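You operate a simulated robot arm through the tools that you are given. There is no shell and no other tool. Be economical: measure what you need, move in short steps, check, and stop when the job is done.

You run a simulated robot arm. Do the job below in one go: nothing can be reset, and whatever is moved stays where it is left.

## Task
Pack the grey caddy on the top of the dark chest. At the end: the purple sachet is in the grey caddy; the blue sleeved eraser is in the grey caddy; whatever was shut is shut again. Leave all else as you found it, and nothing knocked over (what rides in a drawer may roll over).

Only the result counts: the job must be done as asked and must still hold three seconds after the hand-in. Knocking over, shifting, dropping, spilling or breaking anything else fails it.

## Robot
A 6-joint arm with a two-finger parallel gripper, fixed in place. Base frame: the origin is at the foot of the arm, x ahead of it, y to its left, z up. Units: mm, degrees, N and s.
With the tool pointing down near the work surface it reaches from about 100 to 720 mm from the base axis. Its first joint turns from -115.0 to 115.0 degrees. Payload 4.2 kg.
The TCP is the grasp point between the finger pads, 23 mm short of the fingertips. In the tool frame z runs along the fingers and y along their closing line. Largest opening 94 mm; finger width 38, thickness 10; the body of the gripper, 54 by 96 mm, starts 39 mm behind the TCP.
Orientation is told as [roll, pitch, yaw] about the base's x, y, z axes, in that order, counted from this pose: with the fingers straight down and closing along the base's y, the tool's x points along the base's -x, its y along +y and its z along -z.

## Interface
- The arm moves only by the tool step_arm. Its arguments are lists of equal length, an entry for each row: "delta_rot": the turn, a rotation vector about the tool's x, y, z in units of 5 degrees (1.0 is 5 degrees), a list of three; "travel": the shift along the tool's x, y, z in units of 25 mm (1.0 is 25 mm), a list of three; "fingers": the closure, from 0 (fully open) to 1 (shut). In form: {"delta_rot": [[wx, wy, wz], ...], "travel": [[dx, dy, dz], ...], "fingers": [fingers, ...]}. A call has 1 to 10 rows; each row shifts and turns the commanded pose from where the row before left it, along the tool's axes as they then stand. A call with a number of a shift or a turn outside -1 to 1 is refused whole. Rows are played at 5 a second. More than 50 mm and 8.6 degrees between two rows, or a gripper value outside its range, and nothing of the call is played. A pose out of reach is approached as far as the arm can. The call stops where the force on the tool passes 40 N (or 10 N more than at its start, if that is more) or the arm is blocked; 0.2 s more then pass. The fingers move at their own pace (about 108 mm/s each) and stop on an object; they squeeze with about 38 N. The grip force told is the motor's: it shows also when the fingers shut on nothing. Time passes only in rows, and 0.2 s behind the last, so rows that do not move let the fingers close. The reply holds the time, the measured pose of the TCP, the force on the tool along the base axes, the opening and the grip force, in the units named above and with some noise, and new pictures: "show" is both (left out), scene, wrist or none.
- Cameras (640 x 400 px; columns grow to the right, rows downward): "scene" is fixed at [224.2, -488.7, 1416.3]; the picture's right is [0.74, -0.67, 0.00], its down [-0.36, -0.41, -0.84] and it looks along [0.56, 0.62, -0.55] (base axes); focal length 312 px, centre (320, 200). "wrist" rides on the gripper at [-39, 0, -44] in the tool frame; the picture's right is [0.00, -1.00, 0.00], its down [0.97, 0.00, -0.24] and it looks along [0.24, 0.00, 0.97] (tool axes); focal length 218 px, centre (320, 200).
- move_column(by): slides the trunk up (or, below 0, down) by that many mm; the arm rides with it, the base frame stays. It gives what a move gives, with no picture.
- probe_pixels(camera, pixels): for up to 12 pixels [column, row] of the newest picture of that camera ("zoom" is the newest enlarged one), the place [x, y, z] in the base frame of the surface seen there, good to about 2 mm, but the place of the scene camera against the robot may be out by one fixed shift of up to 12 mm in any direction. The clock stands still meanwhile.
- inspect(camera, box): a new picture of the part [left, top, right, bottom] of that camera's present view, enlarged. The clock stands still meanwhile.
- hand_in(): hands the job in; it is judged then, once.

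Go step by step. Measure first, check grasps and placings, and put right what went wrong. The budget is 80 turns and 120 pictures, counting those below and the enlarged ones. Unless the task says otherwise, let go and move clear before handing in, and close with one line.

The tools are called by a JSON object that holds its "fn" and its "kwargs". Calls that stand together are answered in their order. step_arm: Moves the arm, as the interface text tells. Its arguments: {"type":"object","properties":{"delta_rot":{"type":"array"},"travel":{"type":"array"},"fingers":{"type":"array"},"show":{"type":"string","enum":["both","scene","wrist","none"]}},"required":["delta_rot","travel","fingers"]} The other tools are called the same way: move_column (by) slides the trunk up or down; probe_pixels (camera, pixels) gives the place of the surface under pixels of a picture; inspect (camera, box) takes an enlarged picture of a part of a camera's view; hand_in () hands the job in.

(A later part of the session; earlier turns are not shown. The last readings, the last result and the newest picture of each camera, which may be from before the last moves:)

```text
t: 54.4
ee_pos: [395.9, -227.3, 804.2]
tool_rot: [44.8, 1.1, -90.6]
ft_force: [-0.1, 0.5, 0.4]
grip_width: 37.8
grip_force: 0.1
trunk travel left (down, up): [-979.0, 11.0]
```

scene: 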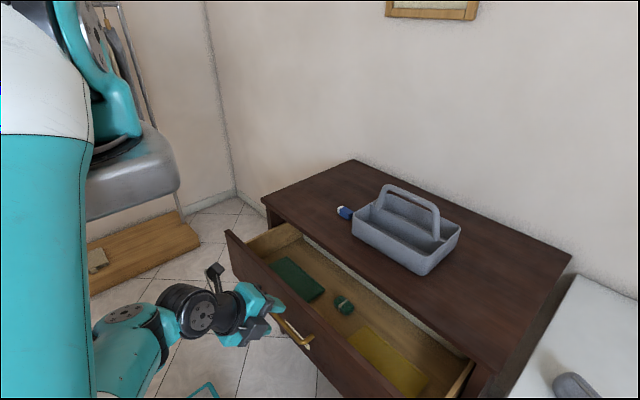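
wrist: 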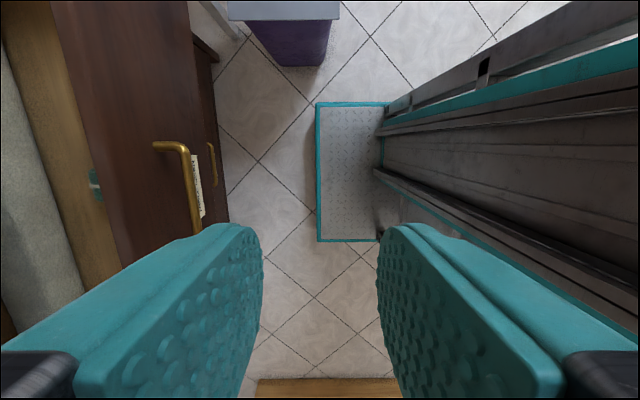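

Back in reach. Now diagonally forward and up along tool y.

{"fn": "step_arm", "kwargs": {"delta_rot": [[0, 0, 0], [0, 0, 0], [0, 0, 0], [0, 0, 0], [0, 0, 0]], "travel": [[0, 1, 0.2], [0, 1, 0.2], [0, 1, 0.2], [0, 1, 0.2], [0, 1, 0.2]], "fingers": [0.6, 0.6, 0.6, 0.6, 0.6], "show": "scene"}}

```text
t: 55.6
ee_pos: [502.4, -231.0, 875.0]
tool_rot: [44.9, 1.2, -90.7]
ft_force: [-0.6, -0.4, -0.3]
grip_width: 37.8
grip_force: 0.1
trunk travel left (down, up): [-979.0, 11.0]
```

scene: 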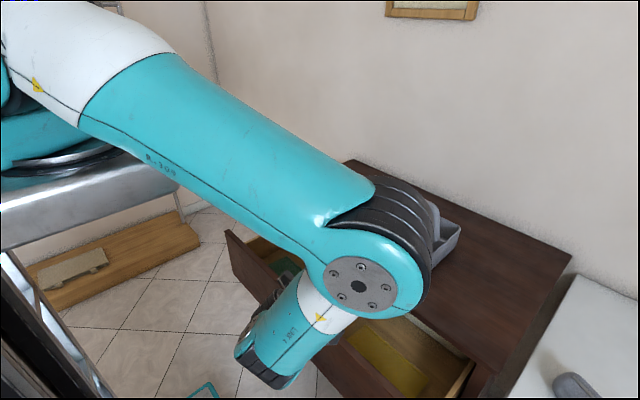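

Normal configuration again. Now tilt vertical while moving over the drawer.

{"fn": "step_arm", "kwargs": {"delta_rot": [[1, 0, 0], [1, 0, 0], [1, 0, 0], [1, 0, 0], [1, 0, 0], [1, 0, 0], [1, 0, 0], [1, 0, 0], [1, 0, 0]], "travel": [[0.3, 0.6, 0.2], [0.3, 0.6, 0], [0.3, 0.6, 0], [0.3, 0.6, 0], [0.3, 0.6, 0], [0.3, 0.6, 0], [0.3, 0.6, 0], [0.3, 0.6, 0], [0.3, 0.6, 0]], "fingers": [0.6, 0.6, 0.6, 0.6, 0.6, 0.6, 0.6, 0.6, 0.6], "show": "wrist"}}

```text
t: 57.6
ee_pos: [622.5, -165.0, 926.4]
tool_rot: [-0.1, 1.0, -90.6]
ft_force: [-0.5, -0.4, 0.8]
grip_width: 37.6
grip_force: 0.1
trunk travel left (down, up): [-979.0, 11.0]
```

wrist: 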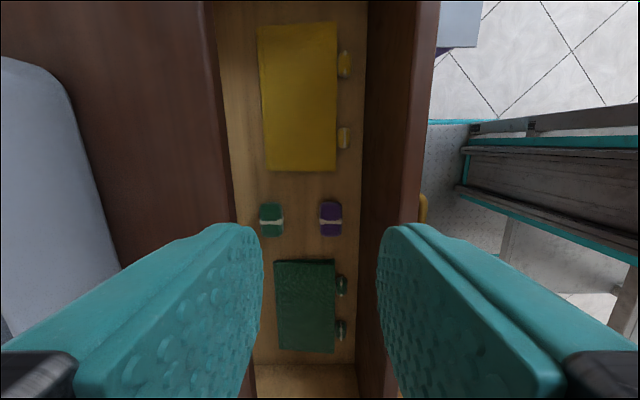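

The purple sachet lies in the drawer at wrist pixel (331,219), hidden behind the front panel. I'll measure it.

{"fn": "probe_pixels", "kwargs": {"camera": "wrist", "pixels": [[331, 208], [331, 230], [323, 219], [340, 219], [331, 203], [331, 237], [331, 220], [350, 220], [375, 210], [410, 150], [271, 220], [300, 250]]}}

{"fn": "inspect", "kwargs": {"camera": "wrist", "box": [250, 180, 430, 270]}}

```text
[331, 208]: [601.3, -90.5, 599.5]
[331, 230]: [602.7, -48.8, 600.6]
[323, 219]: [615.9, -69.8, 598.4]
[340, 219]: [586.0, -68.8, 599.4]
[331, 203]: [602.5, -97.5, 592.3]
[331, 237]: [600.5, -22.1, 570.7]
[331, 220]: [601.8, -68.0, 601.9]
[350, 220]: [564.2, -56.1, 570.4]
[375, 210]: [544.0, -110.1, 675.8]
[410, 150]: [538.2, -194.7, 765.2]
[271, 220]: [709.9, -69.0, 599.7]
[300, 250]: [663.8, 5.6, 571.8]
```

```text
3.56 times, centred on (340, 225) of wrist
```

zoom: 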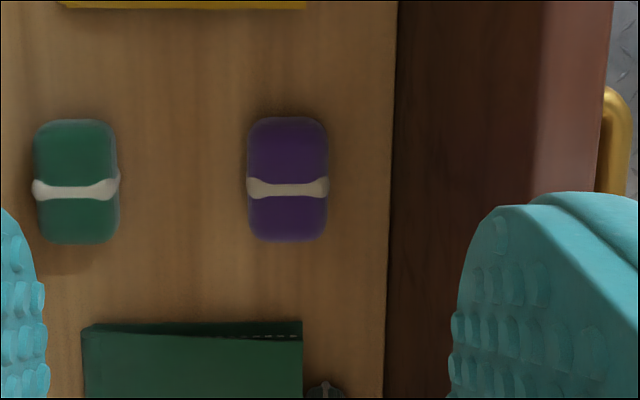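

The sachet is about 36 × 62 × 30 mm, centred at (602, −68), top z 601. I'll rotate to yaw 0 so the fingers close along y; this gives the body most clearance from the front panel.

{"fn": "step_arm", "kwargs": {"delta_rot": [[0, 0, -1], [0, 0, -1], [0, 0, -1], [0, 0, -1], [0, 0, -1], [0, 0, -1], [0, 0, -1], [0, 0, -1], [0, 0, -1], [0, 0, -1]], "travel": [[0, 0, 0], [0, 0, 0], [0, 0, 0], [0, 0, 0], [0, 0, 0], [0, 0, 0], [0, 0, 0], [0, 0, 0], [0, 0, 0], [0, 0, 0]], "fingers": [0, 0, 0, 0, 0, 0, 0, 0, 0, 0], "show": "none"}}

{"fn": "step_arm", "kwargs": {"delta_rot": [[0, 0, -1], [0, 0, -1], [0, 0, -1], [0, 0, -1], [0, 0, -1], [0, 0, -1], [0, 0, -1], [0, 0, -1], [0, 0, 0]], "travel": [[0, 0, 0], [0, 0, 0], [0, 0, 0], [0, 0, 0], [0, 0, 0], [0, 0, 0], [0, 0, 0], [0, 0, 0], [0, 0, 0]], "fingers": [0, 0, 0, 0, 0, 0, 0, 0, 0], "show": "scene"}}

```text
t: 59.8
ee_pos: [625.5, -164.6, 926.0]
tool_rot: [0.8, 0.7, -40.5]
ft_force: [-0.5, -0.6, -0.2]
grip_width: 93.7
grip_force: 0.1
trunk travel left (down, up): [-979.0, 11.0]
```

```text
t: 61.8
ee_pos: [626.9, -165.1, 927.0]
tool_rot: [1.1, 0.0, -0.4]
ft_force: [0.2, 0.2, 0.8]
grip_width: 94.2
grip_force: 0.1
trunk travel left (down, up): [-979.0, 11.0]
```

scene: 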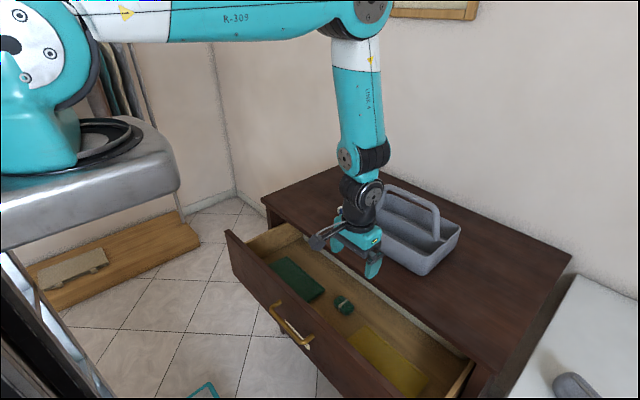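

There's a bracket sticking out of the gripper at (315,240); I need to know where it is relative to the TCP before descending into the drawer.

{"fn": "probe_pixels", "kwargs": {"camera": "scene", "pixels": [[314, 243], [320, 238], [330, 236], [340, 243], [372, 268], [370, 195], [380, 150], [345, 160], [360, 242], [378, 240], [350, 190], [338, 230]]}}

{"fn": "inspect", "kwargs": {"camera": "scene", "box": [280, 130, 440, 290]}}

```text
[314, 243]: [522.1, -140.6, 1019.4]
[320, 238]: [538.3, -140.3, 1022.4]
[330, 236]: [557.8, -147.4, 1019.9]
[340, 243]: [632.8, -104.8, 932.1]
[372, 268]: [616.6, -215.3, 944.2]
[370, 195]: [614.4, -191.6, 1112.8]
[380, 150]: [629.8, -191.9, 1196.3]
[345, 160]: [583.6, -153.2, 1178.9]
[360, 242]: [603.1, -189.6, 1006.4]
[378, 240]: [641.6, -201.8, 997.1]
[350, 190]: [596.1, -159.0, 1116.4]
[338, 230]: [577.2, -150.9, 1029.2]
```

```text
2.50 times, centred on (360, 210) of scene
```

zoom: 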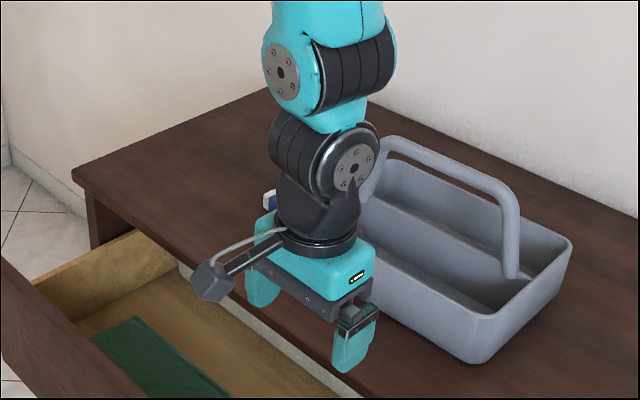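

The bracket sticks out about 105 mm to −x at yaw 0 and would hit the front panel. So I return to yaw −90 (bracket towards +y), moving above the sachet with x = 606 for body clearance.

{"fn": "step_arm", "kwargs": {"delta_rot": [[0, 0, 0], [0, 0, 0], [0, 0, 0], [0, 0, 0], [0, 0, 1], [0, 0, 1], [0, 0, 1], [0, 0, 1], [0, 0, 1], [0, 0, 1]], "travel": [[0.21, 0.97, 0], [0.21, 0.97, 0], [0.21, 0.97, 0], [0.21, 0.97, 0], [0, 0, 0], [0, 0, 0], [0, 0, 0], [0, 0, 0], [0, 0, 0], [0, 0, 0]], "fingers": [0.3, 0.3, 0.3, 0.3, 0.3, 0.3, 0.3, 0.3, 0.3, 0.3], "show": "none"}}

{"fn": "step_arm", "kwargs": {"delta_rot": [[0, 0, 1], [0, 0, 1], [0, 0, 1], [0, 0, 1], [0, 0, 1], [0, 0, 1], [0, 0, 1], [0, 0, 1], [0, 0, 1], [0, 0, 1]], "travel": [[0, 0, 0], [0, 0, 0], [0, 0, 0], [0, 0, 0], [0, 0, 0], [0, 0, 0], [0, 0, 0], [0, 0, 0], [0, 0, 0], [0, 0, 0]], "fingers": [0.3, 0.3, 0.3, 0.3, 0.3, 0.3, 0.3, 0.3, 0.3, 0.3], "show": "none"}}

{"fn": "step_arm", "kwargs": {"delta_rot": [[0, 0, 1], [0, 0, 1], [0, 0, 0], [0, 0, 0]], "travel": [[0, 0, 0], [0, 0, 0], [0, 0, 0], [0, 0, 0]], "fingers": [0.3, 0.3, 0.3, 0.3], "show": "both"}}

```text
t: 64.0
ee_pos: [606.0, -67.3, 928.6]
tool_rot: [0.8, 0.6, -30.7]
ft_force: [-0.3, -1.1, -0.6]
grip_width: 66.0
grip_force: 0.0
trunk travel left (down, up): [-979.0, 11.0]
```

```text
t: 66.2
ee_pos: [605.1, -67.6, 927.4]
tool_rot: [0.1, 1.1, -80.7]
ft_force: [-0.4, 0.5, 0.4]
grip_width: 65.8
grip_force: 0.0
trunk travel left (down, up): [-979.0, 11.0]
```

```text
t: 67.2
ee_pos: [605.4, -66.8, 928.2]
tool_rot: [-0.2, 1.0, -90.6]
ft_force: [-0.6, 0.4, 0.7]
grip_width: 65.7
grip_force: 0.1
trunk travel left (down, up): [-979.0, 11.0]
```

scene: 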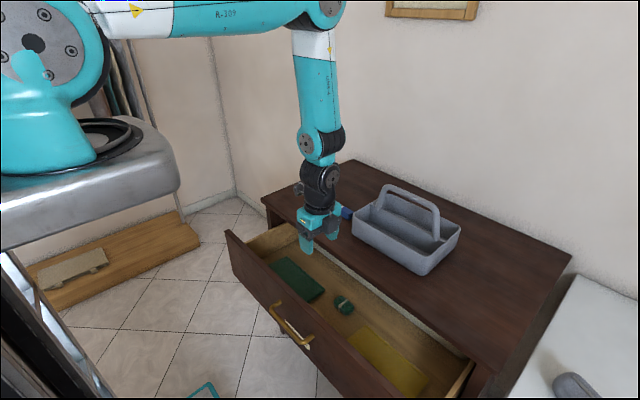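
wrist: 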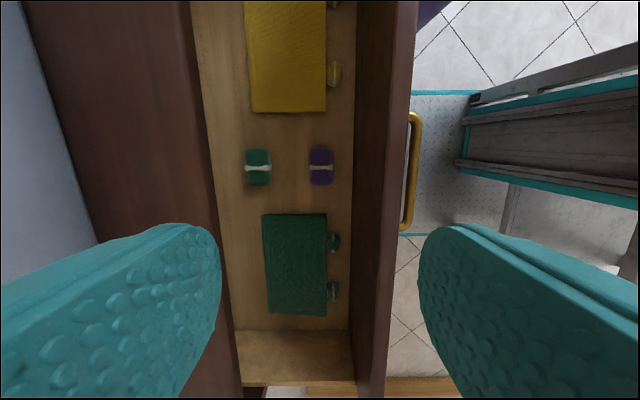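

Aligned. I'll re-measure the sachet and the panel faces from here.

{"fn": "probe_pixels", "kwargs": {"camera": "wrist", "pixels": [[321, 155], [321, 178], [312, 167], [330, 167], [321, 167], [360, 150], [355, 250], [385, 150], [370, 100], [355, 320], [215, 200], [320, 152]]}}

```text
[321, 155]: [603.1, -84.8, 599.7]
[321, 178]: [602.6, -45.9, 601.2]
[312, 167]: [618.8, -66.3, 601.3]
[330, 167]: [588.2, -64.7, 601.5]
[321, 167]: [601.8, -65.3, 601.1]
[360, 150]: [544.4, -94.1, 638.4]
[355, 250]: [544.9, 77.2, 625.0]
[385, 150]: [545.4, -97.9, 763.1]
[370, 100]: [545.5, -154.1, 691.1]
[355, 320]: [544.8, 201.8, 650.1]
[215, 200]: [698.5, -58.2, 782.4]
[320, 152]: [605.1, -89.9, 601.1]
```

Sachet centre is (603, −66), panel inner face x 545. I'll descend to about z 598 (tips just above the drawer floor).

{"fn": "step_arm", "kwargs": {"delta_rot": [[0, 0, 0], [0, 0, 0], [0, 0, 0], [0, 0, 0], [0, 0, 0], [0, 0, 0], [0, 0, 0], [0, 0, 0], [0, 0, 0], [0, 0, 0]], "travel": [[-0.02, 0, 1], [-0.02, 0, 1], [-0.02, 0, 1], [-0.02, 0, 1], [-0.02, 0, 1], [-0.02, 0, 1], [-0.02, 0, 1], [-0.02, 0, 1], [-0.02, 0, 1], [-0.02, 0, 1]], "fingers": [0.3, 0.3, 0.3, 0.3, 0.3, 0.3, 0.3, 0.3, 0.3, 0.3], "show": "both"}}

```text
t: 69.4
ee_pos: [605.4, -70.5, 678.4]
tool_rot: [0.0, 1.0, -90.6]
ft_force: [-0.1, 0.6, -0.3]
grip_width: 66.1
grip_force: 0.1
trunk travel left (down, up): [-979.0, 11.0]
```

scene: 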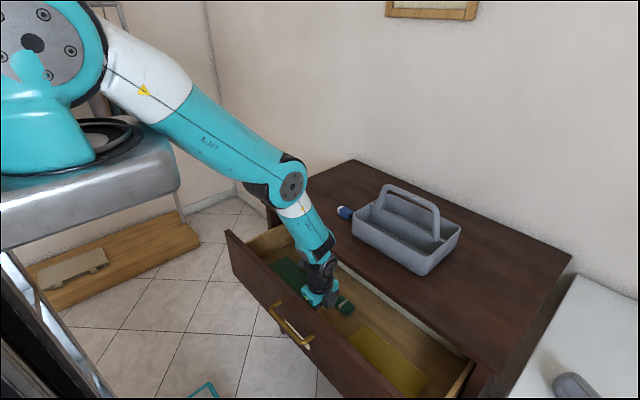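
wrist: 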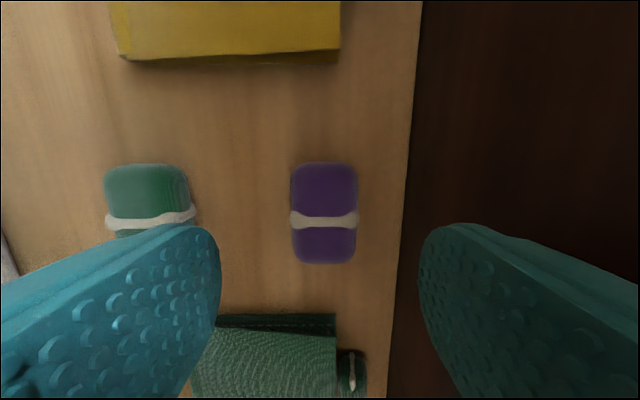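

Halfway down, with the sachet at (323,213) between the fingers. I'll check the forearm's clearance over the front panel before the last 80 mm.

{"fn": "probe_pixels", "kwargs": {"camera": "scene", "pixels": [[300, 235], [296, 222], [308, 250], [315, 262], [318, 275], [285, 205], [305, 285], [310, 272]]}}

{"fn": "inspect", "kwargs": {"camera": "scene", "box": [240, 170, 380, 330]}}

```text
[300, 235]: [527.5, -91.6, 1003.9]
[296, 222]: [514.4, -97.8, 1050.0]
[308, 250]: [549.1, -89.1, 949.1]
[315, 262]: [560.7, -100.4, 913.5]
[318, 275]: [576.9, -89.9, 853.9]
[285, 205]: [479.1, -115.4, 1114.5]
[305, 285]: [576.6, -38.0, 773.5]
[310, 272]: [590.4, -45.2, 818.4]
```

```text
2.50 times, centred on (310, 250) of scene
```

zoom: 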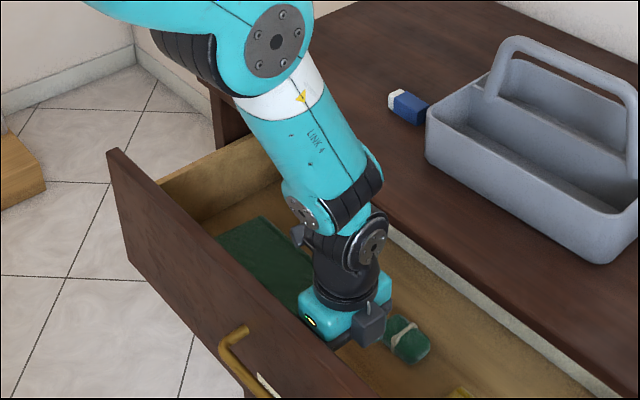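

Clearance is ample. Final descent and grip.

{"fn": "step_arm", "kwargs": {"delta_rot": [[0, 0, 0], [0, 0, 0], [0, 0, 0], [0, 0, 0], [0, 0, 0], [0, 0, 0], [0, 0, 0], [0, 0, 0], [0, 0, 0], [0, 0, 0]], "travel": [[0.16, -0.04, 0.6], [0, 0, 0.6], [0, 0, 0.6], [0, 0, 0.6], [0, 0, 0.5], [0, 0, 0.3], [0, 0, 0], [0, 0, 0], [0, 0, 0], [0, 0, 0]], "fingers": [0.3, 0.3, 0.3, 0.3, 0.3, 0.3, 0.3, 1, 1, 1], "show": "wrist"}}

```text
t: 71.6
ee_pos: [577.6, -66.6, 642.6]
tool_rot: [-0.2, 1.0, -90.5]
ft_force: [-0.3, -0.1, 0.6]
grip_width: 0.0
grip_force: 37.8
out of reach, approached as far as the arm can: row 2, 3, 4, 5, 6
trunk travel left (down, up): [-979.0, 11.0]
```

wrist: 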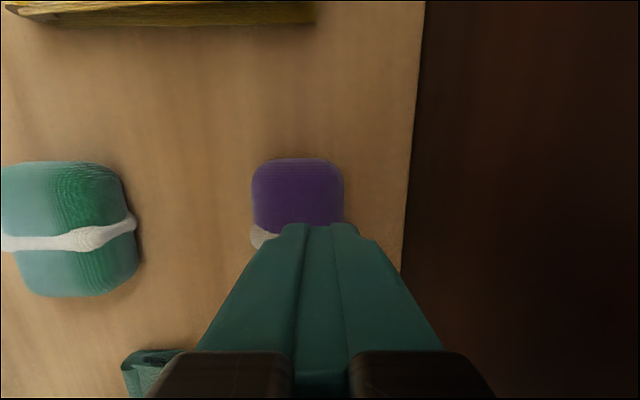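

The arm hit its reach limit (trunk too high), so the fingers shut above the sachet without touching it. I'll rise, recentre, then lower the trunk.

{"fn": "step_arm", "kwargs": {"delta_rot": [[0, 0, 0], [0, 0, 0], [0, 0, 0], [0, 0, 0], [0, 0, 0]], "travel": [[0, 0.3, -1], [0, 0.4, -1], [0, 0.4, -1], [0, 0, 0], [0, 0, 0]], "fingers": [1, 1, 1, 0.3, 0.3], "show": "both"}}

{"fn": "probe_pixels", "kwargs": {"camera": "wrist", "pixels": [[321, 155], [321, 178], [321, 200], [321, 220], [430, 100], [450, 150]]}}

```text
t: 72.8
ee_pos: [607.0, -69.2, 718.4]
tool_rot: [0.0, 0.9, -90.6]
ft_force: [0.6, 0.4, -0.5]
grip_width: 65.9
grip_force: 0.0
trunk travel left (down, up): [-979.0, 11.0]
```

scene: 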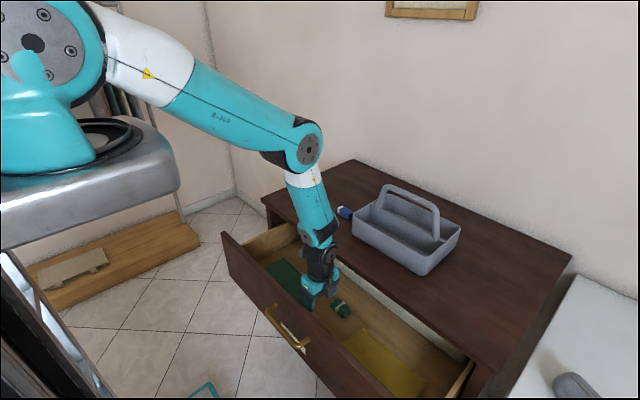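
wrist: 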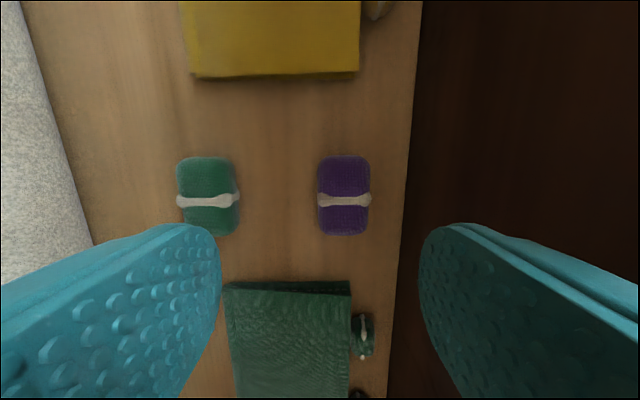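

```text
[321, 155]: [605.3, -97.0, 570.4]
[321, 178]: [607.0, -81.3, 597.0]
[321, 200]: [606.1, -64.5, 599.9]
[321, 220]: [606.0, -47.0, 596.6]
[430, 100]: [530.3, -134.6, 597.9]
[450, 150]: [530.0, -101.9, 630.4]
```

The gripper pushed the drawer open 15 mm further (panel face now 530); no harm done. I'll measure the sachet, raise the arm 150 mm, then lower the trunk 180 mm.

{"fn": "probe_pixels", "kwargs": {"camera": "wrist", "pixels": [[344, 165], [344, 196], [344, 228], [322, 196], [367, 196]]}}

{"fn": "step_arm", "kwargs": {"delta_rot": [[0, 0, 0], [0, 0, 0], [0, 0, 0], [0, 0, 0], [0, 0, 0], [0, 0, 0], [0, 0, 0]], "travel": [[0, 0, -1], [0, 0, -1], [0, 0, -1], [0, 0, -1], [0, 0, -1], [0, 0, -1], [0, 0, 0]], "fingers": [0.3, 0.3, 0.3, 0.3, 0.3, 0.3, 0.3], "show": "none"}}

{"fn": "move_column", "kwargs": {"by": -180}}

```text
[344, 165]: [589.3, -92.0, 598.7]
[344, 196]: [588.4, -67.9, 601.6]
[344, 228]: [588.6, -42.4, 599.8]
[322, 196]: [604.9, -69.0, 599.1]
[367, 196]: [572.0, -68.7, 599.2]
```

```text
t: 74.4
ee_pos: [608.2, -72.0, 869.8]
tool_rot: [-0.1, 1.0, -90.6]
ft_force: [-0.2, 0.3, 0.1]
grip_width: 65.5
grip_force: 0.0
trunk travel left (down, up): [-979.0, 11.0]
```

```text
t: 76.4
ee_pos: [609.5, -71.5, 689.4]
tool_rot: [-0.2, 1.0, -90.6]
ft_force: [0.8, -0.5, 0.2]
grip_width: 65.8
grip_force: 0.0
trunk travel left (down, up): [-799.0, 191.0]
```

Sachet centre is now (588, −68). I'll move to x 591 and descend to z 598, without closing yet.

{"fn": "step_arm", "kwargs": {"delta_rot": [[0, 0, 0], [0, 0, 0], [0, 0, 0], [0, 0, 0], [0, 0, 0], [0, 0, 0], [0, 0, 0], [0, 0, 0]], "travel": [[0.14, -0.37, 0.4], [0, -0.37, 0.5], [0, 0, 0.6], [0, 0, 0.6], [0, 0, 0.6], [0, 0, 0.6], [0, 0, 0.36], [0, 0, 0]], "fingers": [0.3, 0.3, 0.3, 0.3, 0.3, 0.3, 0.3, 0.3], "show": "wrist"}}

```text
t: 78.2
ee_pos: [591.3, -66.3, 597.9]
tool_rot: [-0.1, 1.1, -90.6]
ft_force: [0.9, -0.2, -0.3]
grip_width: 66.0
grip_force: 0.0
trunk travel left (down, up): [-799.0, 191.0]
```

wrist: 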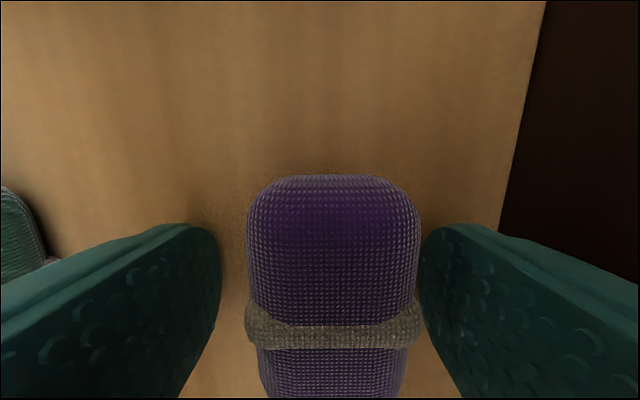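

The sachet sits between the pads. Close, then lift a little.

{"fn": "step_arm", "kwargs": {"delta_rot": [[0, 0, 0], [0, 0, 0], [0, 0, 0], [0, 0, 0], [0, 0, 0]], "travel": [[0, 0, 0], [0, 0, 0], [0, 0, -0.5], [0, 0, -0.8], [0, 0, -0.8]], "fingers": [1, 1, 1, 1, 1], "show": "wrist"}}

```text
t: 79.4
ee_pos: [589.0, -68.7, 649.5]
tool_rot: [-0.1, 1.0, -90.5]
ft_force: [-0.2, -0.3, -0.5]
grip_width: 40.8
grip_force: 37.7
trunk travel left (down, up): [-799.0, 191.0]
```

wrist: 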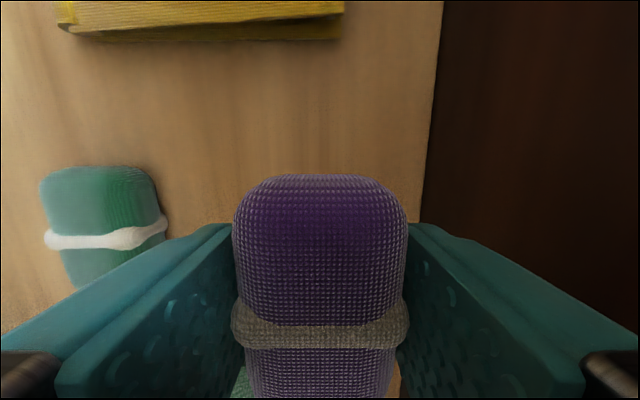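

Firmly held (width 40.8). I'll lift clear, raise the trunk, and rotate to yaw 0 for the caddy.

{"fn": "step_arm", "kwargs": {"delta_rot": [[0, 0, 0], [0, 0, 0], [0, 0, 0], [0, 0, 0], [0, 0, 0], [0, 0, 0], [0, 0, 0], [0, 0, 0]], "travel": [[0, 0, -1], [0, 0, -1], [0, 0, -1], [0, 0, -1], [0, 0, -1], [0, 0, -1], [0, 0, -1], [0, 0, -1]], "fingers": [1, 1, 1, 1, 1, 1, 1, 1], "show": "none"}}

{"fn": "move_column", "kwargs": {"by": 150}}

{"fn": "step_arm", "kwargs": {"delta_rot": [[0, 0, -1], [0, 0, -1], [0, 0, -1], [0, 0, -1], [0, 0, -1], [0, 0, -1], [0, 0, -1], [0, 0, -1], [0, 0, -1]], "travel": [[0, 0.4, 0], [0, 0.4, 0], [0, 0.4, 0], [0, 0, 0], [0, 0, 0], [0, 0, 0], [0, 0, 0], [0, 0, 0], [0, 0, 0]], "fingers": [1, 1, 1, 1, 1, 1, 1, 1, 1], "show": "none"}}

{"fn": "step_arm", "kwargs": {"delta_rot": [[0, 0, -1], [0, 0, -1], [0, 0, -1], [0, 0, -1], [0, 0, -1], [0, 0, -1], [0, 0, -1], [0, 0, -1], [0, 0, -1]], "travel": [[0, 0, 0], [0, 0, 0], [0, 0, 0], [0, 0, 0], [0, 0, 0], [0, 0, 0], [0, 0, 0], [0, 0, 0], [0, 0, 0]], "fingers": [1, 1, 1, 1, 1, 1, 1, 1, 1], "show": "both"}}

```text
t: 81.2
ee_pos: [590.3, -69.4, 851.9]
tool_rot: [-0.2, 1.0, -90.6]
ft_force: [0.4, 0.8, -0.3]
grip_width: 41.1
grip_force: 38.1
trunk travel left (down, up): [-799.0, 191.0]
```

```text
t: 82.9
ee_pos: [590.3, -70.4, 1001.3]
tool_rot: [-0.1, 1.0, -90.6]
ft_force: [0.0, -0.5, -1.0]
grip_width: 41.1
grip_force: 38.1
trunk travel left (down, up): [-949.0, 41.0]
```

```text
t: 84.9
ee_pos: [620.1, -68.1, 1001.8]
tool_rot: [0.7, 0.8, -45.5]
ft_force: [0.0, 1.0, -0.1]
grip_width: 40.8
grip_force: 37.2
trunk travel left (down, up): [-949.0, 41.0]
```

```text
t: 86.9
ee_pos: [619.8, -67.8, 1000.8]
tool_rot: [1.0, 0.1, -0.5]
ft_force: [-0.6, 0.0, -0.2]
grip_width: 40.8
grip_force: 37.9
trunk travel left (down, up): [-949.0, 41.0]
```

scene: 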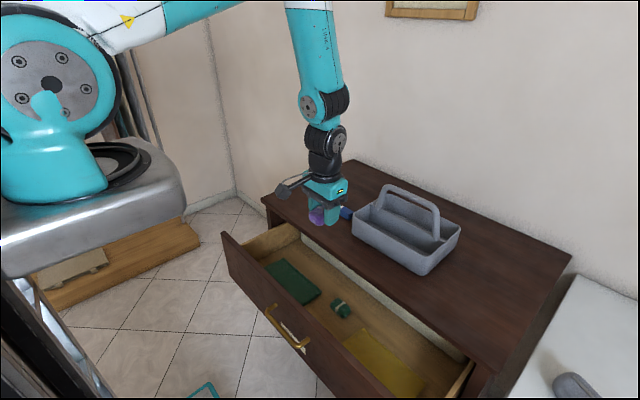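
wrist: 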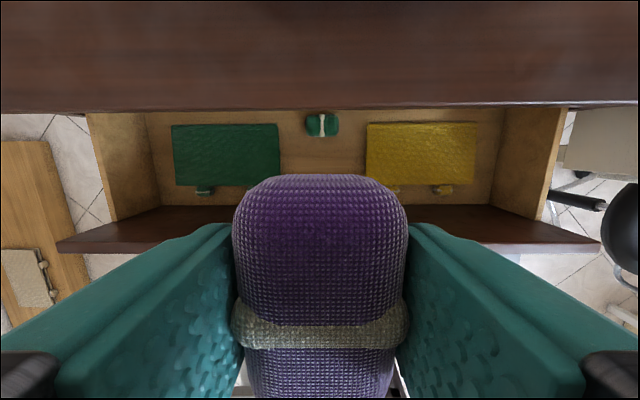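

The sachet is held. Moving forward over the caddy's front compartment, to about (842, −120).

{"fn": "step_arm", "kwargs": {"delta_rot": [[0, 0, 0], [0, 0, 0], [0, 0, 0], [0, 0, 0], [0, 0, 0], [0, 0, 0], [0, 0, 0], [0, 0, 0], [0, 0, 0], [0, 0, 0]], "travel": [[-0.89, -0.21, 0], [-0.89, -0.21, 0], [-0.89, -0.21, 0], [-0.89, -0.21, 0], [-0.89, -0.21, 0], [-0.89, -0.21, 0], [-0.89, -0.21, 0], [-0.89, -0.21, 0], [-0.89, -0.21, 0], [-0.89, -0.21, 0]], "fingers": [1, 1, 1, 1, 1, 1, 1, 1, 1, 1], "show": "both"}}

{"fn": "inspect", "kwargs": {"camera": "scene", "box": [320, 120, 500, 290]}}

```text
t: 89.1
ee_pos: [843.2, -121.3, 1001.5]
tool_rot: [1.0, 0.1, -0.6]
ft_force: [-1.1, -0.5, -0.2]
grip_width: 41.0
grip_force: 38.4
trunk travel left (down, up): [-949.0, 41.0]
```

scene: 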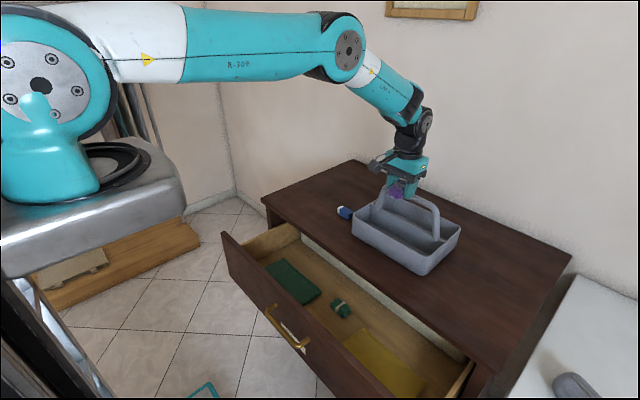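
wrist: 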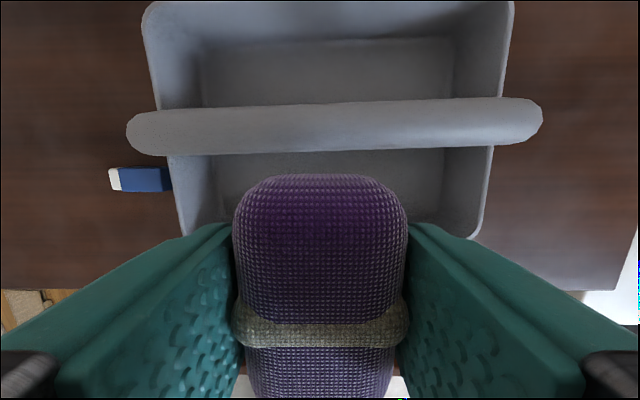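

```text
2.35 times, centred on (410, 205) of scene
```

zoom: 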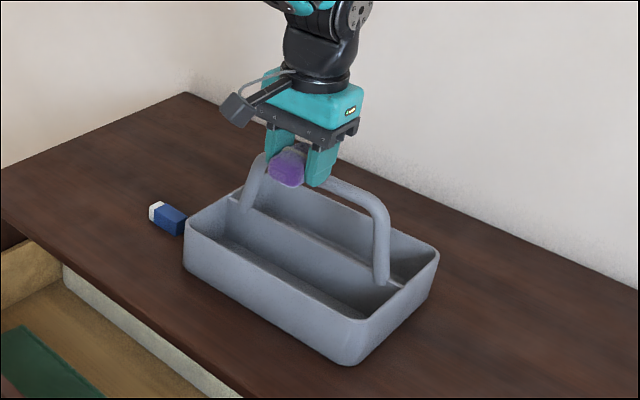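

I'm over the front compartment. I'll measure the handle and compartment from the wrist camera.

{"fn": "probe_pixels", "kwargs": {"camera": "wrist", "pixels": [[335, 125], [335, 146], [335, 105], [140, 132], [230, 165], [190, 200], [172, 170], [460, 170], [122, 180], [150, 180], [150, 190], [150, 170]]}}

```text
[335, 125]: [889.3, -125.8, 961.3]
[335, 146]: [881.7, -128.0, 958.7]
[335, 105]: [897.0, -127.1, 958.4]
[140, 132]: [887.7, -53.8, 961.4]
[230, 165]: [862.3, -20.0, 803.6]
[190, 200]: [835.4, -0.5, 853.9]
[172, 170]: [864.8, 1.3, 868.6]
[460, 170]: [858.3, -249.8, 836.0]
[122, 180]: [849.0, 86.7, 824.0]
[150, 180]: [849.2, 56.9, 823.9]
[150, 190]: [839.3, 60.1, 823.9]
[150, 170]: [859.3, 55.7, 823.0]
```

The handle's front face is x 879 and its top z 962; the compartment is clear. I'll lower to z 841 at x 840.

{"fn": "step_arm", "kwargs": {"delta_rot": [[0, 0, 0], [0, 0, 0], [0, 0, 0], [0, 0, 0], [0, 0, 0], [0, 0, 0], [0, 0, 0], [0, 0, 0], [0, 0, 0]], "travel": [[0.12, 0, 0.8], [0, 0, 0.8], [0, 0, 0.8], [0, 0, 0.8], [0, 0, 0.8], [0, 0, 0.8], [0, 0, 0.8], [0, 0, 0.8], [0, 0, 0]], "fingers": [1, 1, 1, 1, 1, 1, 1, 1, 1], "show": "scene"}}

{"fn": "inspect", "kwargs": {"camera": "scene", "box": [320, 140, 480, 290]}}

```text
t: 90.3
ee_pos: [844.2, -118.1, 915.4]
tool_rot: [1.0, -1.5, -0.6]
ft_force: [1.7, -1.2, 11.7]
grip_width: 41.2
grip_force: 38.2
out of reach, approached as far as the arm can: row 5, 6
trunk travel left (down, up): [-949.0, 41.0]
stopped in row 6: the force on the tool passed its limit (the readings are from after the stop); the commanded pose is now the measured one
```

scene: 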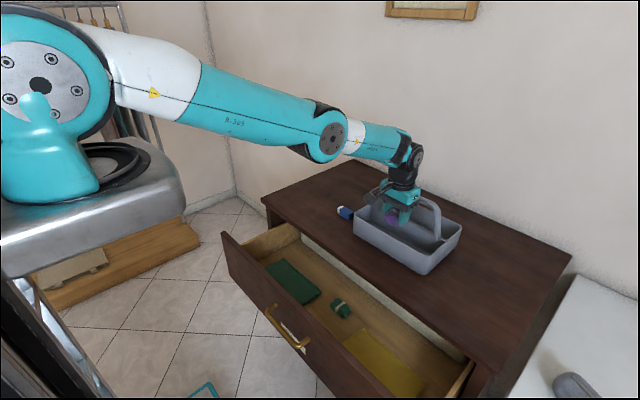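

```text
2.67 times, centred on (400, 215) of scene
```

zoom: 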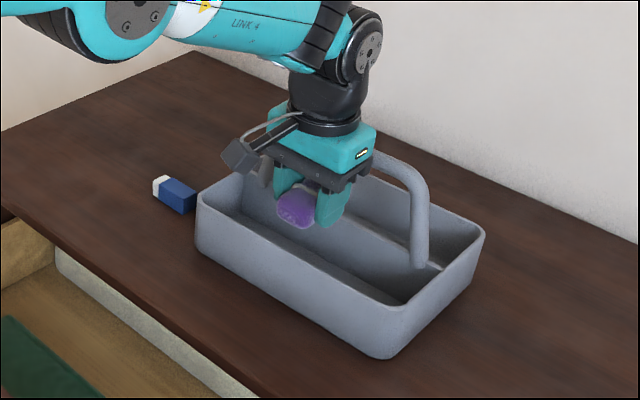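

I reached the arm's extension limit and the body touched the handle lightly. I'll back off −x and up, check the caddy, then use the trunk to lower.

{"fn": "step_arm", "kwargs": {"delta_rot": [[0, 0, 0], [0, 0, 0], [0, 0, 0], [0, 0, 0], [0, 0, 0]], "travel": [[0.2, 0, -0.3], [0.2, 0, -0.8], [0, 0, -1], [0, 0, -1], [0, 0, 0]], "fingers": [1, 1, 1, 1, 1], "show": "both"}}

{"fn": "probe_pixels", "kwargs": {"camera": "wrist", "pixels": [[335, 125], [335, 146], [335, 105], [140, 132], [230, 165], [190, 200], [172, 170], [460, 170], [122, 180], [150, 180], [150, 5], [500, 5]]}}

```text
t: 91.5
ee_pos: [830.1, -118.8, 990.8]
tool_rot: [0.9, -1.2, -0.6]
ft_force: [0.1, 0.4, 0.5]
grip_width: 40.9
grip_force: 38.2
trunk travel left (down, up): [-949.0, 41.0]
```

scene: 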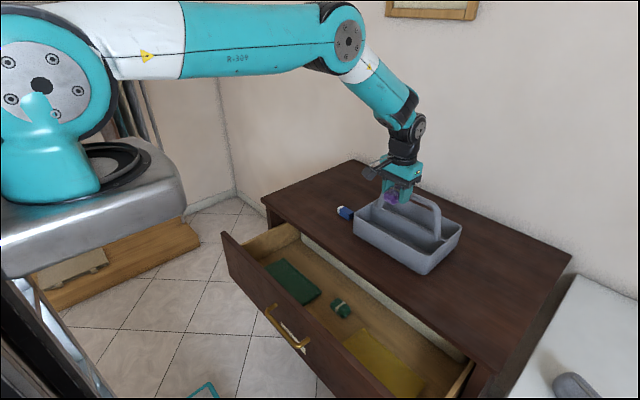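
wrist: 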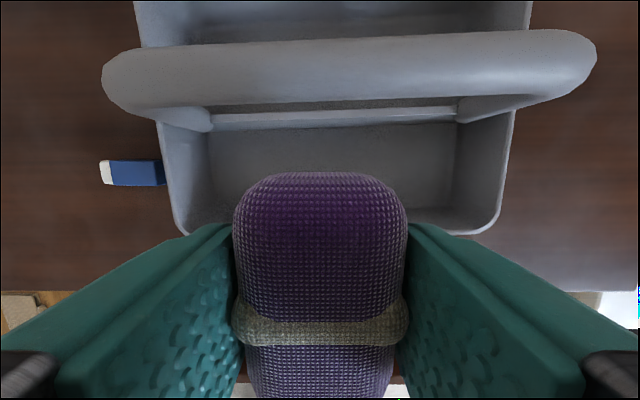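

```text
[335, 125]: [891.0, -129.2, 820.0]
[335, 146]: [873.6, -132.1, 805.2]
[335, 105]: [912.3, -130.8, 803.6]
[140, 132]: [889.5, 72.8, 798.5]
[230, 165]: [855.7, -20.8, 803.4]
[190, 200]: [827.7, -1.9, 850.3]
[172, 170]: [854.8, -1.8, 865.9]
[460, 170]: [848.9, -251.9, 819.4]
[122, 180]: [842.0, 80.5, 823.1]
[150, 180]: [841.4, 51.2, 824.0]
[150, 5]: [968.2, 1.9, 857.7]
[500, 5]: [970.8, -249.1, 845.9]
```

The caddy looks unmoved. I'll straighten the tool, set x ≈ 836, and lower with the trunk, which gives a perfectly vertical motion.

{"fn": "step_arm", "kwargs": {"delta_rot": [[0.18, 0.24, 0.1], [0, 0, 0], [0, 0, 0]], "travel": [[-0.24, 0, 0], [0, 0, 0], [0, 0, 0]], "fingers": [1, 1, 1], "show": "wrist"}}

{"fn": "probe_pixels", "kwargs": {"camera": "wrist", "pixels": [[320, 176], [320, 180], [320, 200], [320, 260], [140, 90], [560, 60], [200, 85], [500, 70], [200, 215], [480, 215]]}}

```text
t: 92.3
ee_pos: [836.2, -118.0, 992.8]
tool_rot: [0.0, 0.0, -1.1]
ft_force: [0.4, -0.2, -0.7]
grip_width: 41.1
grip_force: 37.9
trunk travel left (down, up): [-949.0, 41.0]
```

wrist: 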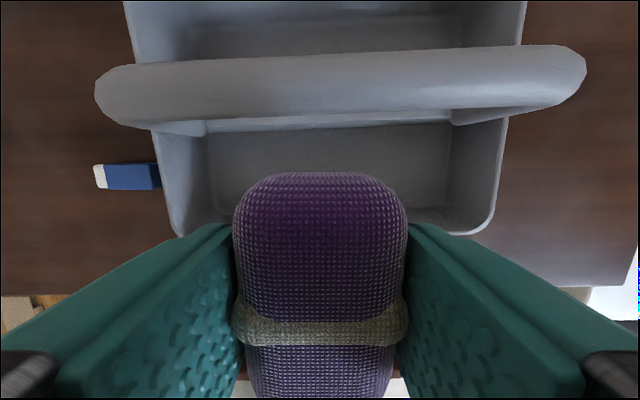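

```text
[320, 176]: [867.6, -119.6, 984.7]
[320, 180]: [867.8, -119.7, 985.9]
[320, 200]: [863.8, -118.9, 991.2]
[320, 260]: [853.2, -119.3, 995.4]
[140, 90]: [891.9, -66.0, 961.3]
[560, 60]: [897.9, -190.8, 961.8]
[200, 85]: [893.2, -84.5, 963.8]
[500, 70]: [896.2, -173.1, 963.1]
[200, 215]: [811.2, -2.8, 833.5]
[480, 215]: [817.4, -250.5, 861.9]
```

The sachet spans x 806–868. I'll nudge +3 mm and lower the trunk in stages.

{"fn": "step_arm", "kwargs": {"delta_rot": [[0, 0, 0], [0, 0, 0]], "travel": [[-0.12, 0, 0], [0, 0, 0]], "fingers": [1, 1], "show": "none"}}

{"fn": "move_column", "kwargs": {"by": -85}}

{"fn": "inspect", "kwargs": {"camera": "scene", "box": [320, 140, 480, 290]}}

{"fn": "inspect", "kwargs": {"camera": "wrist", "box": [0, 0, 640, 400]}}

```text
t: 93.0
ee_pos: [838.7, -118.7, 991.8]
tool_rot: [0.1, 0.0, -1.1]
ft_force: [0.5, 0.7, -1.3]
grip_width: 40.6
grip_force: 37.4
trunk travel left (down, up): [-949.0, 41.0]
```

```text
t: 94.1
ee_pos: [843.7, -118.0, 911.2]
tool_rot: [0.2, -0.5, -1.1]
ft_force: [0.2, 0.1, -0.7]
grip_width: 40.9
grip_force: 37.9
trunk travel left (down, up): [-865.0, 125.0]
stopped: the force on the tool passed its limit (the readings are from after the stop); the commanded pose is now the measured one
```

```text
2.67 times, centred on (400, 215) of scene
```

zoom: 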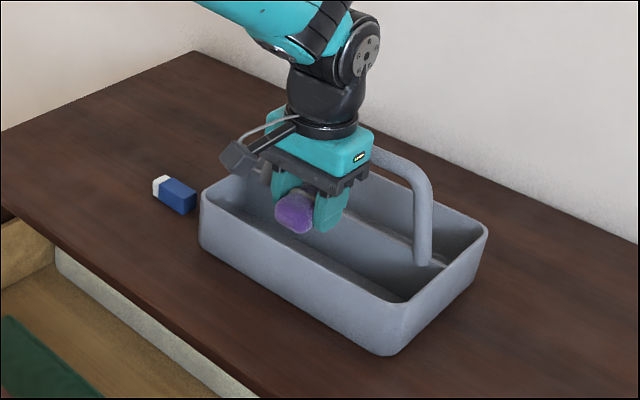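

```text
1.00 times, centred on (320, 200) of wrist
```

zoom: 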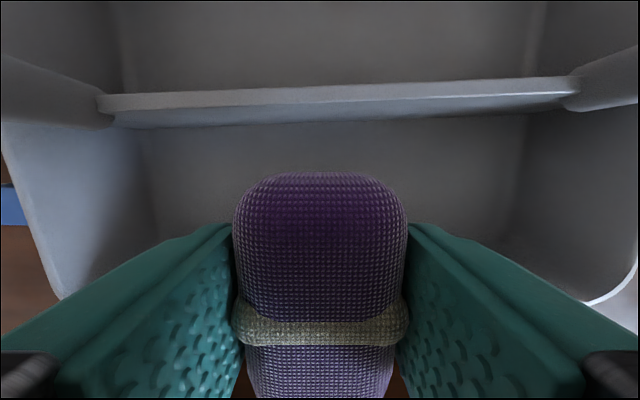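

Contact again at the same height: the wrist camera on the +x side (39 mm forward of the TCP) lands on the handle. I'll rise and tilt the tool 30° so its body leans away from the handle, towards −x.

{"fn": "move_column", "kwargs": {"by": 70}}

{"fn": "step_arm", "kwargs": {"delta_rot": [[0, -1, 0], [0, -1, 0], [0, -1, 0], [0, -1, 0], [0, -1, 0], [0, -1, 0], [0, 0, 0]], "travel": [[0, 0, 0], [0, 0, 0], [0, 0, 0], [0, 0, 0], [0, 0, 0], [0, 0, 0], [0, 0, 0]], "fingers": [1, 1, 1, 1, 1, 1, 1], "show": "both"}}

{"fn": "inspect", "kwargs": {"camera": "scene", "box": [320, 140, 480, 290]}}

```text
t: 95.2
ee_pos: [842.0, -118.3, 981.2]
tool_rot: [0.1, -0.6, -1.1]
ft_force: [0.7, 0.0, -0.2]
grip_width: 41.0
grip_force: 37.7
trunk travel left (down, up): [-935.0, 55.0]
```

```text
t: 96.8
ee_pos: [842.5, -117.5, 981.5]
tool_rot: [0.1, -30.7, -1.1]
ft_force: [0.6, -0.3, -0.9]
grip_width: 41.1
grip_force: 37.9
trunk travel left (down, up): [-935.0, 55.0]
```

scene: 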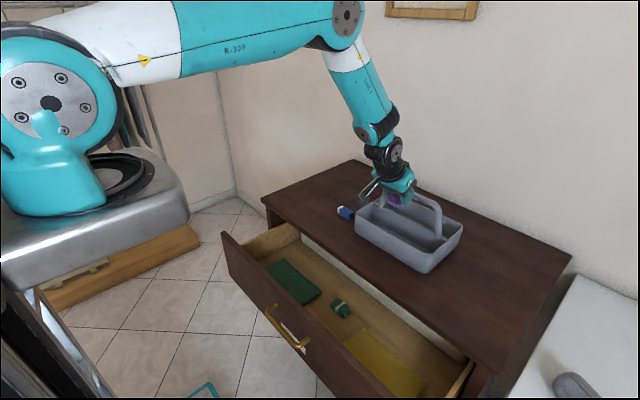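
wrist: 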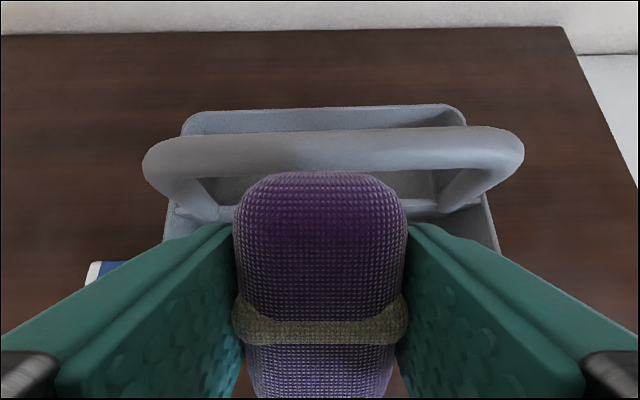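

```text
2.67 times, centred on (400, 215) of scene
```

zoom: 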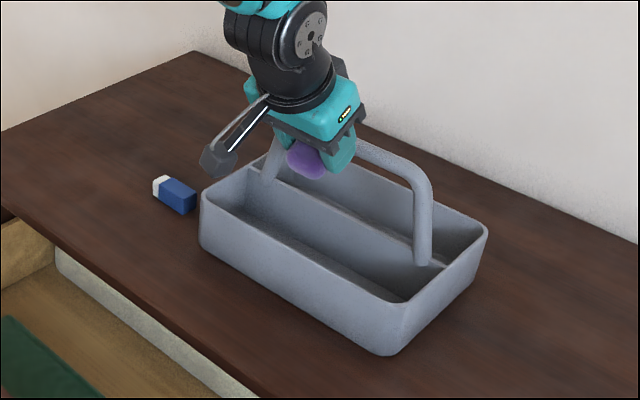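

The tilted pose clears the handle. Lowering with the trunk.

{"fn": "move_column", "kwargs": {"by": -70}}

{"fn": "move_column", "kwargs": {"by": -48}}

{"fn": "inspect", "kwargs": {"camera": "scene", "box": [320, 140, 480, 290]}}

{"fn": "inspect", "kwargs": {"camera": "wrist", "box": [0, 0, 640, 400]}}

```text
t: 97.9
ee_pos: [842.2, -117.3, 910.9]
tool_rot: [0.1, -30.6, -1.2]
ft_force: [0.0, 0.0, -0.2]
grip_width: 40.8
grip_force: 37.9
trunk travel left (down, up): [-865.0, 125.0]
```

```text
t: 98.8
ee_pos: [842.0, -118.9, 864.5]
tool_rot: [0.1, -30.7, -1.1]
ft_force: [-0.5, 0.6, -1.2]
grip_width: 41.0
grip_force: 38.3
trunk travel left (down, up): [-817.0, 173.0]
```

```text
2.67 times, centred on (400, 215) of scene
```

zoom: 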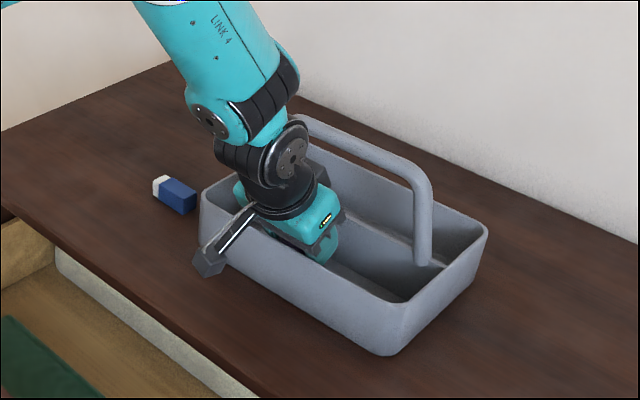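

```text
1.00 times, centred on (320, 200) of wrist
```

zoom: 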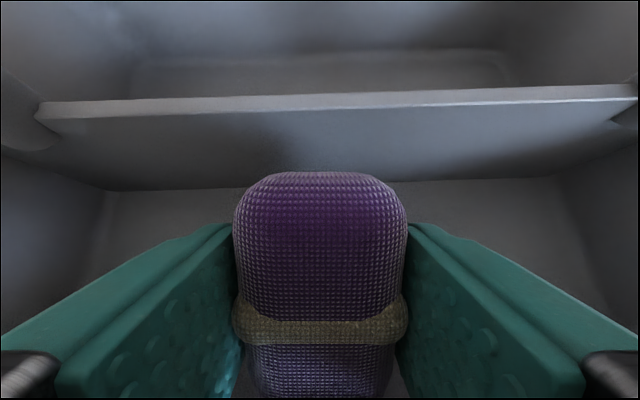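

The sachet is inside the compartment. Lower 8 mm more, release, and rise straight up.

{"fn": "move_column", "kwargs": {"by": -8}}

{"fn": "step_arm", "kwargs": {"delta_rot": [[0, 0, 0], [0, 0, 0], [0, 0, 0]], "travel": [[0, 0, 0], [0, 0, 0], [0, 0, 0]], "fingers": [0.25, 0.25, 0.25], "show": "wrist"}}

{"fn": "move_column", "kwargs": {"by": 140}}

{"fn": "inspect", "kwargs": {"camera": "wrist", "box": [0, 0, 640, 400]}}

{"fn": "inspect", "kwargs": {"camera": "scene", "box": [320, 140, 480, 290]}}

```text
t: 99.3
ee_pos: [843.1, -117.4, 855.8]
tool_rot: [0.2, -30.6, -1.1]
ft_force: [2.9, 0.9, 2.0]
grip_width: 40.7
grip_force: 38.0
trunk travel left (down, up): [-809.0, 181.0]
```

```text
t: 100.1
ee_pos: [842.0, -117.2, 855.8]
tool_rot: [0.2, -30.6, -1.1]
ft_force: [0.7, 0.7, -0.1]
grip_width: 70.5
grip_force: 0.0
trunk travel left (down, up): [-809.0, 181.0]
```

wrist: 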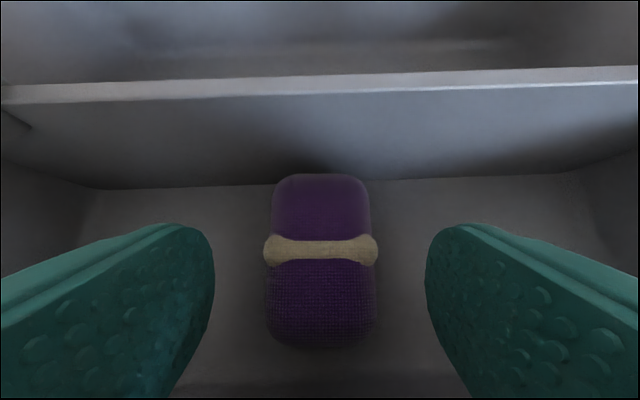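

```text
t: 101.8
ee_pos: [842.2, -118.4, 995.0]
tool_rot: [0.1, -30.7, -1.1]
ft_force: [0.3, -0.6, -0.8]
grip_width: 70.5
grip_force: 0.0
trunk travel left (down, up): [-949.0, 41.0]
```

```text
1.00 times, centred on (320, 200) of wrist
```

zoom: 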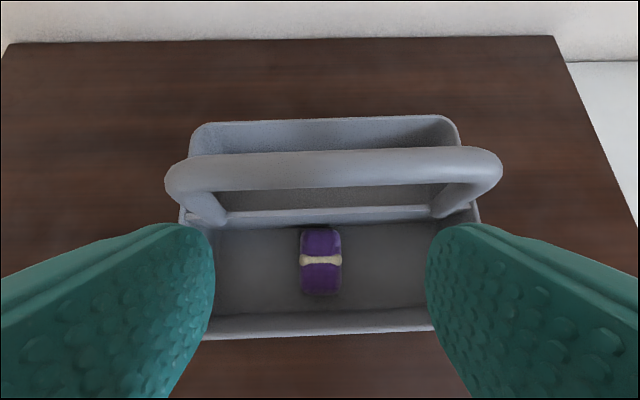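

```text
2.67 times, centred on (400, 215) of scene
```

zoom: 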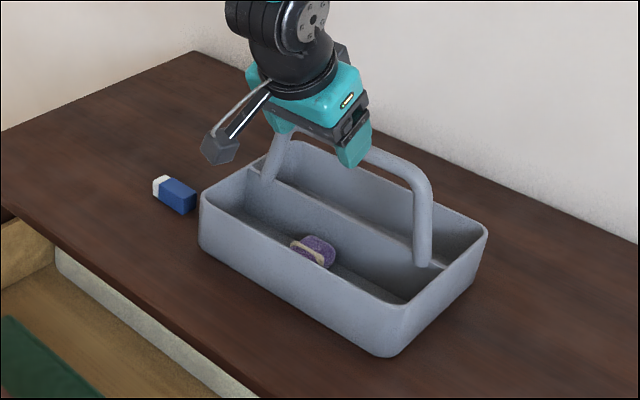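

The sachet rests in the caddy. Now the eraser: I'll straighten the tool and move above it.

{"fn": "step_arm", "kwargs": {"delta_rot": [[0, 1, 0], [0, 1, 0], [0, 1, 0], [0, 1, 0], [0, 1, 0], [0, 1, 0], [0, 0.1, 0.2], [0, 0, 0], [0, 0, 0]], "travel": [[0, 0.95, 0], [0, 0.95, 0], [0, 0.95, 0], [0, 0.95, 0], [0, 0.95, 0], [0, 0.95, 0], [-0.3, 0.95, 0], [0, 0.95, 0], [0, 0, 0]], "fingers": [0.1, 0.1, 0.1, 0.1, 0.1, 0.1, 0.1, 0.1, 0.1], "show": "wrist"}}

{"fn": "move_column", "kwargs": {"by": -70}}

{"fn": "inspect", "kwargs": {"camera": "wrist", "box": [0, 0, 640, 400]}}

```text
t: 103.8
ee_pos: [847.3, 70.2, 998.2]
tool_rot: [0.1, 0.1, -2.1]
ft_force: [-0.1, -0.2, 0.6]
grip_width: 84.7
grip_force: 0.1
out of reach, approached as far as the arm can: row 7, 8
trunk travel left (down, up): [-949.0, 41.0]
```

wrist: 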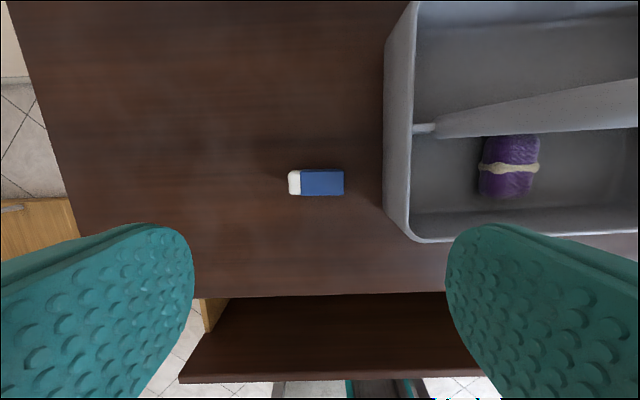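

```text
t: 104.9
ee_pos: [847.3, 68.8, 927.1]
tool_rot: [0.1, -0.1, -2.1]
ft_force: [-0.3, 0.4, 0.1]
grip_width: 84.5
grip_force: 0.1
trunk travel left (down, up): [-879.0, 111.0]
```

```text
1.00 times, centred on (320, 200) of wrist
```

zoom: 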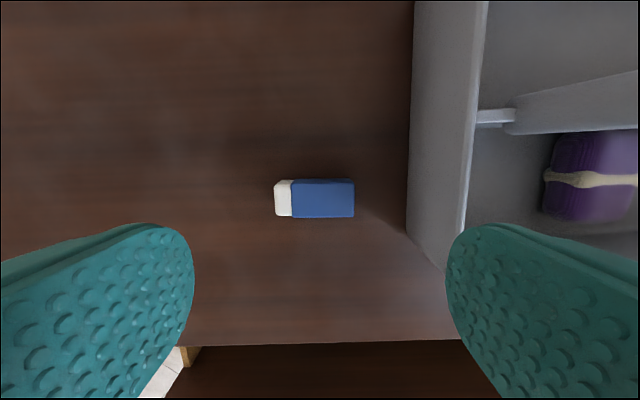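

{"fn": "probe_pixels", "kwargs": {"camera": "zoom", "pixels": [[278, 198], [351, 198], [315, 183], [315, 213], [315, 198], [410, 200], [466, 200], [408, 225], [440, 260]]}}

```text
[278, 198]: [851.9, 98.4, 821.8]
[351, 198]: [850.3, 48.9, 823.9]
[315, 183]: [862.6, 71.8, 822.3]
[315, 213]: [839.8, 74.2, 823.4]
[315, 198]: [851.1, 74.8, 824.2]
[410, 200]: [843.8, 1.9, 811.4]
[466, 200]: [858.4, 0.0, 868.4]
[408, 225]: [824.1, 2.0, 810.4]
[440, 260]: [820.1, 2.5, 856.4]
```

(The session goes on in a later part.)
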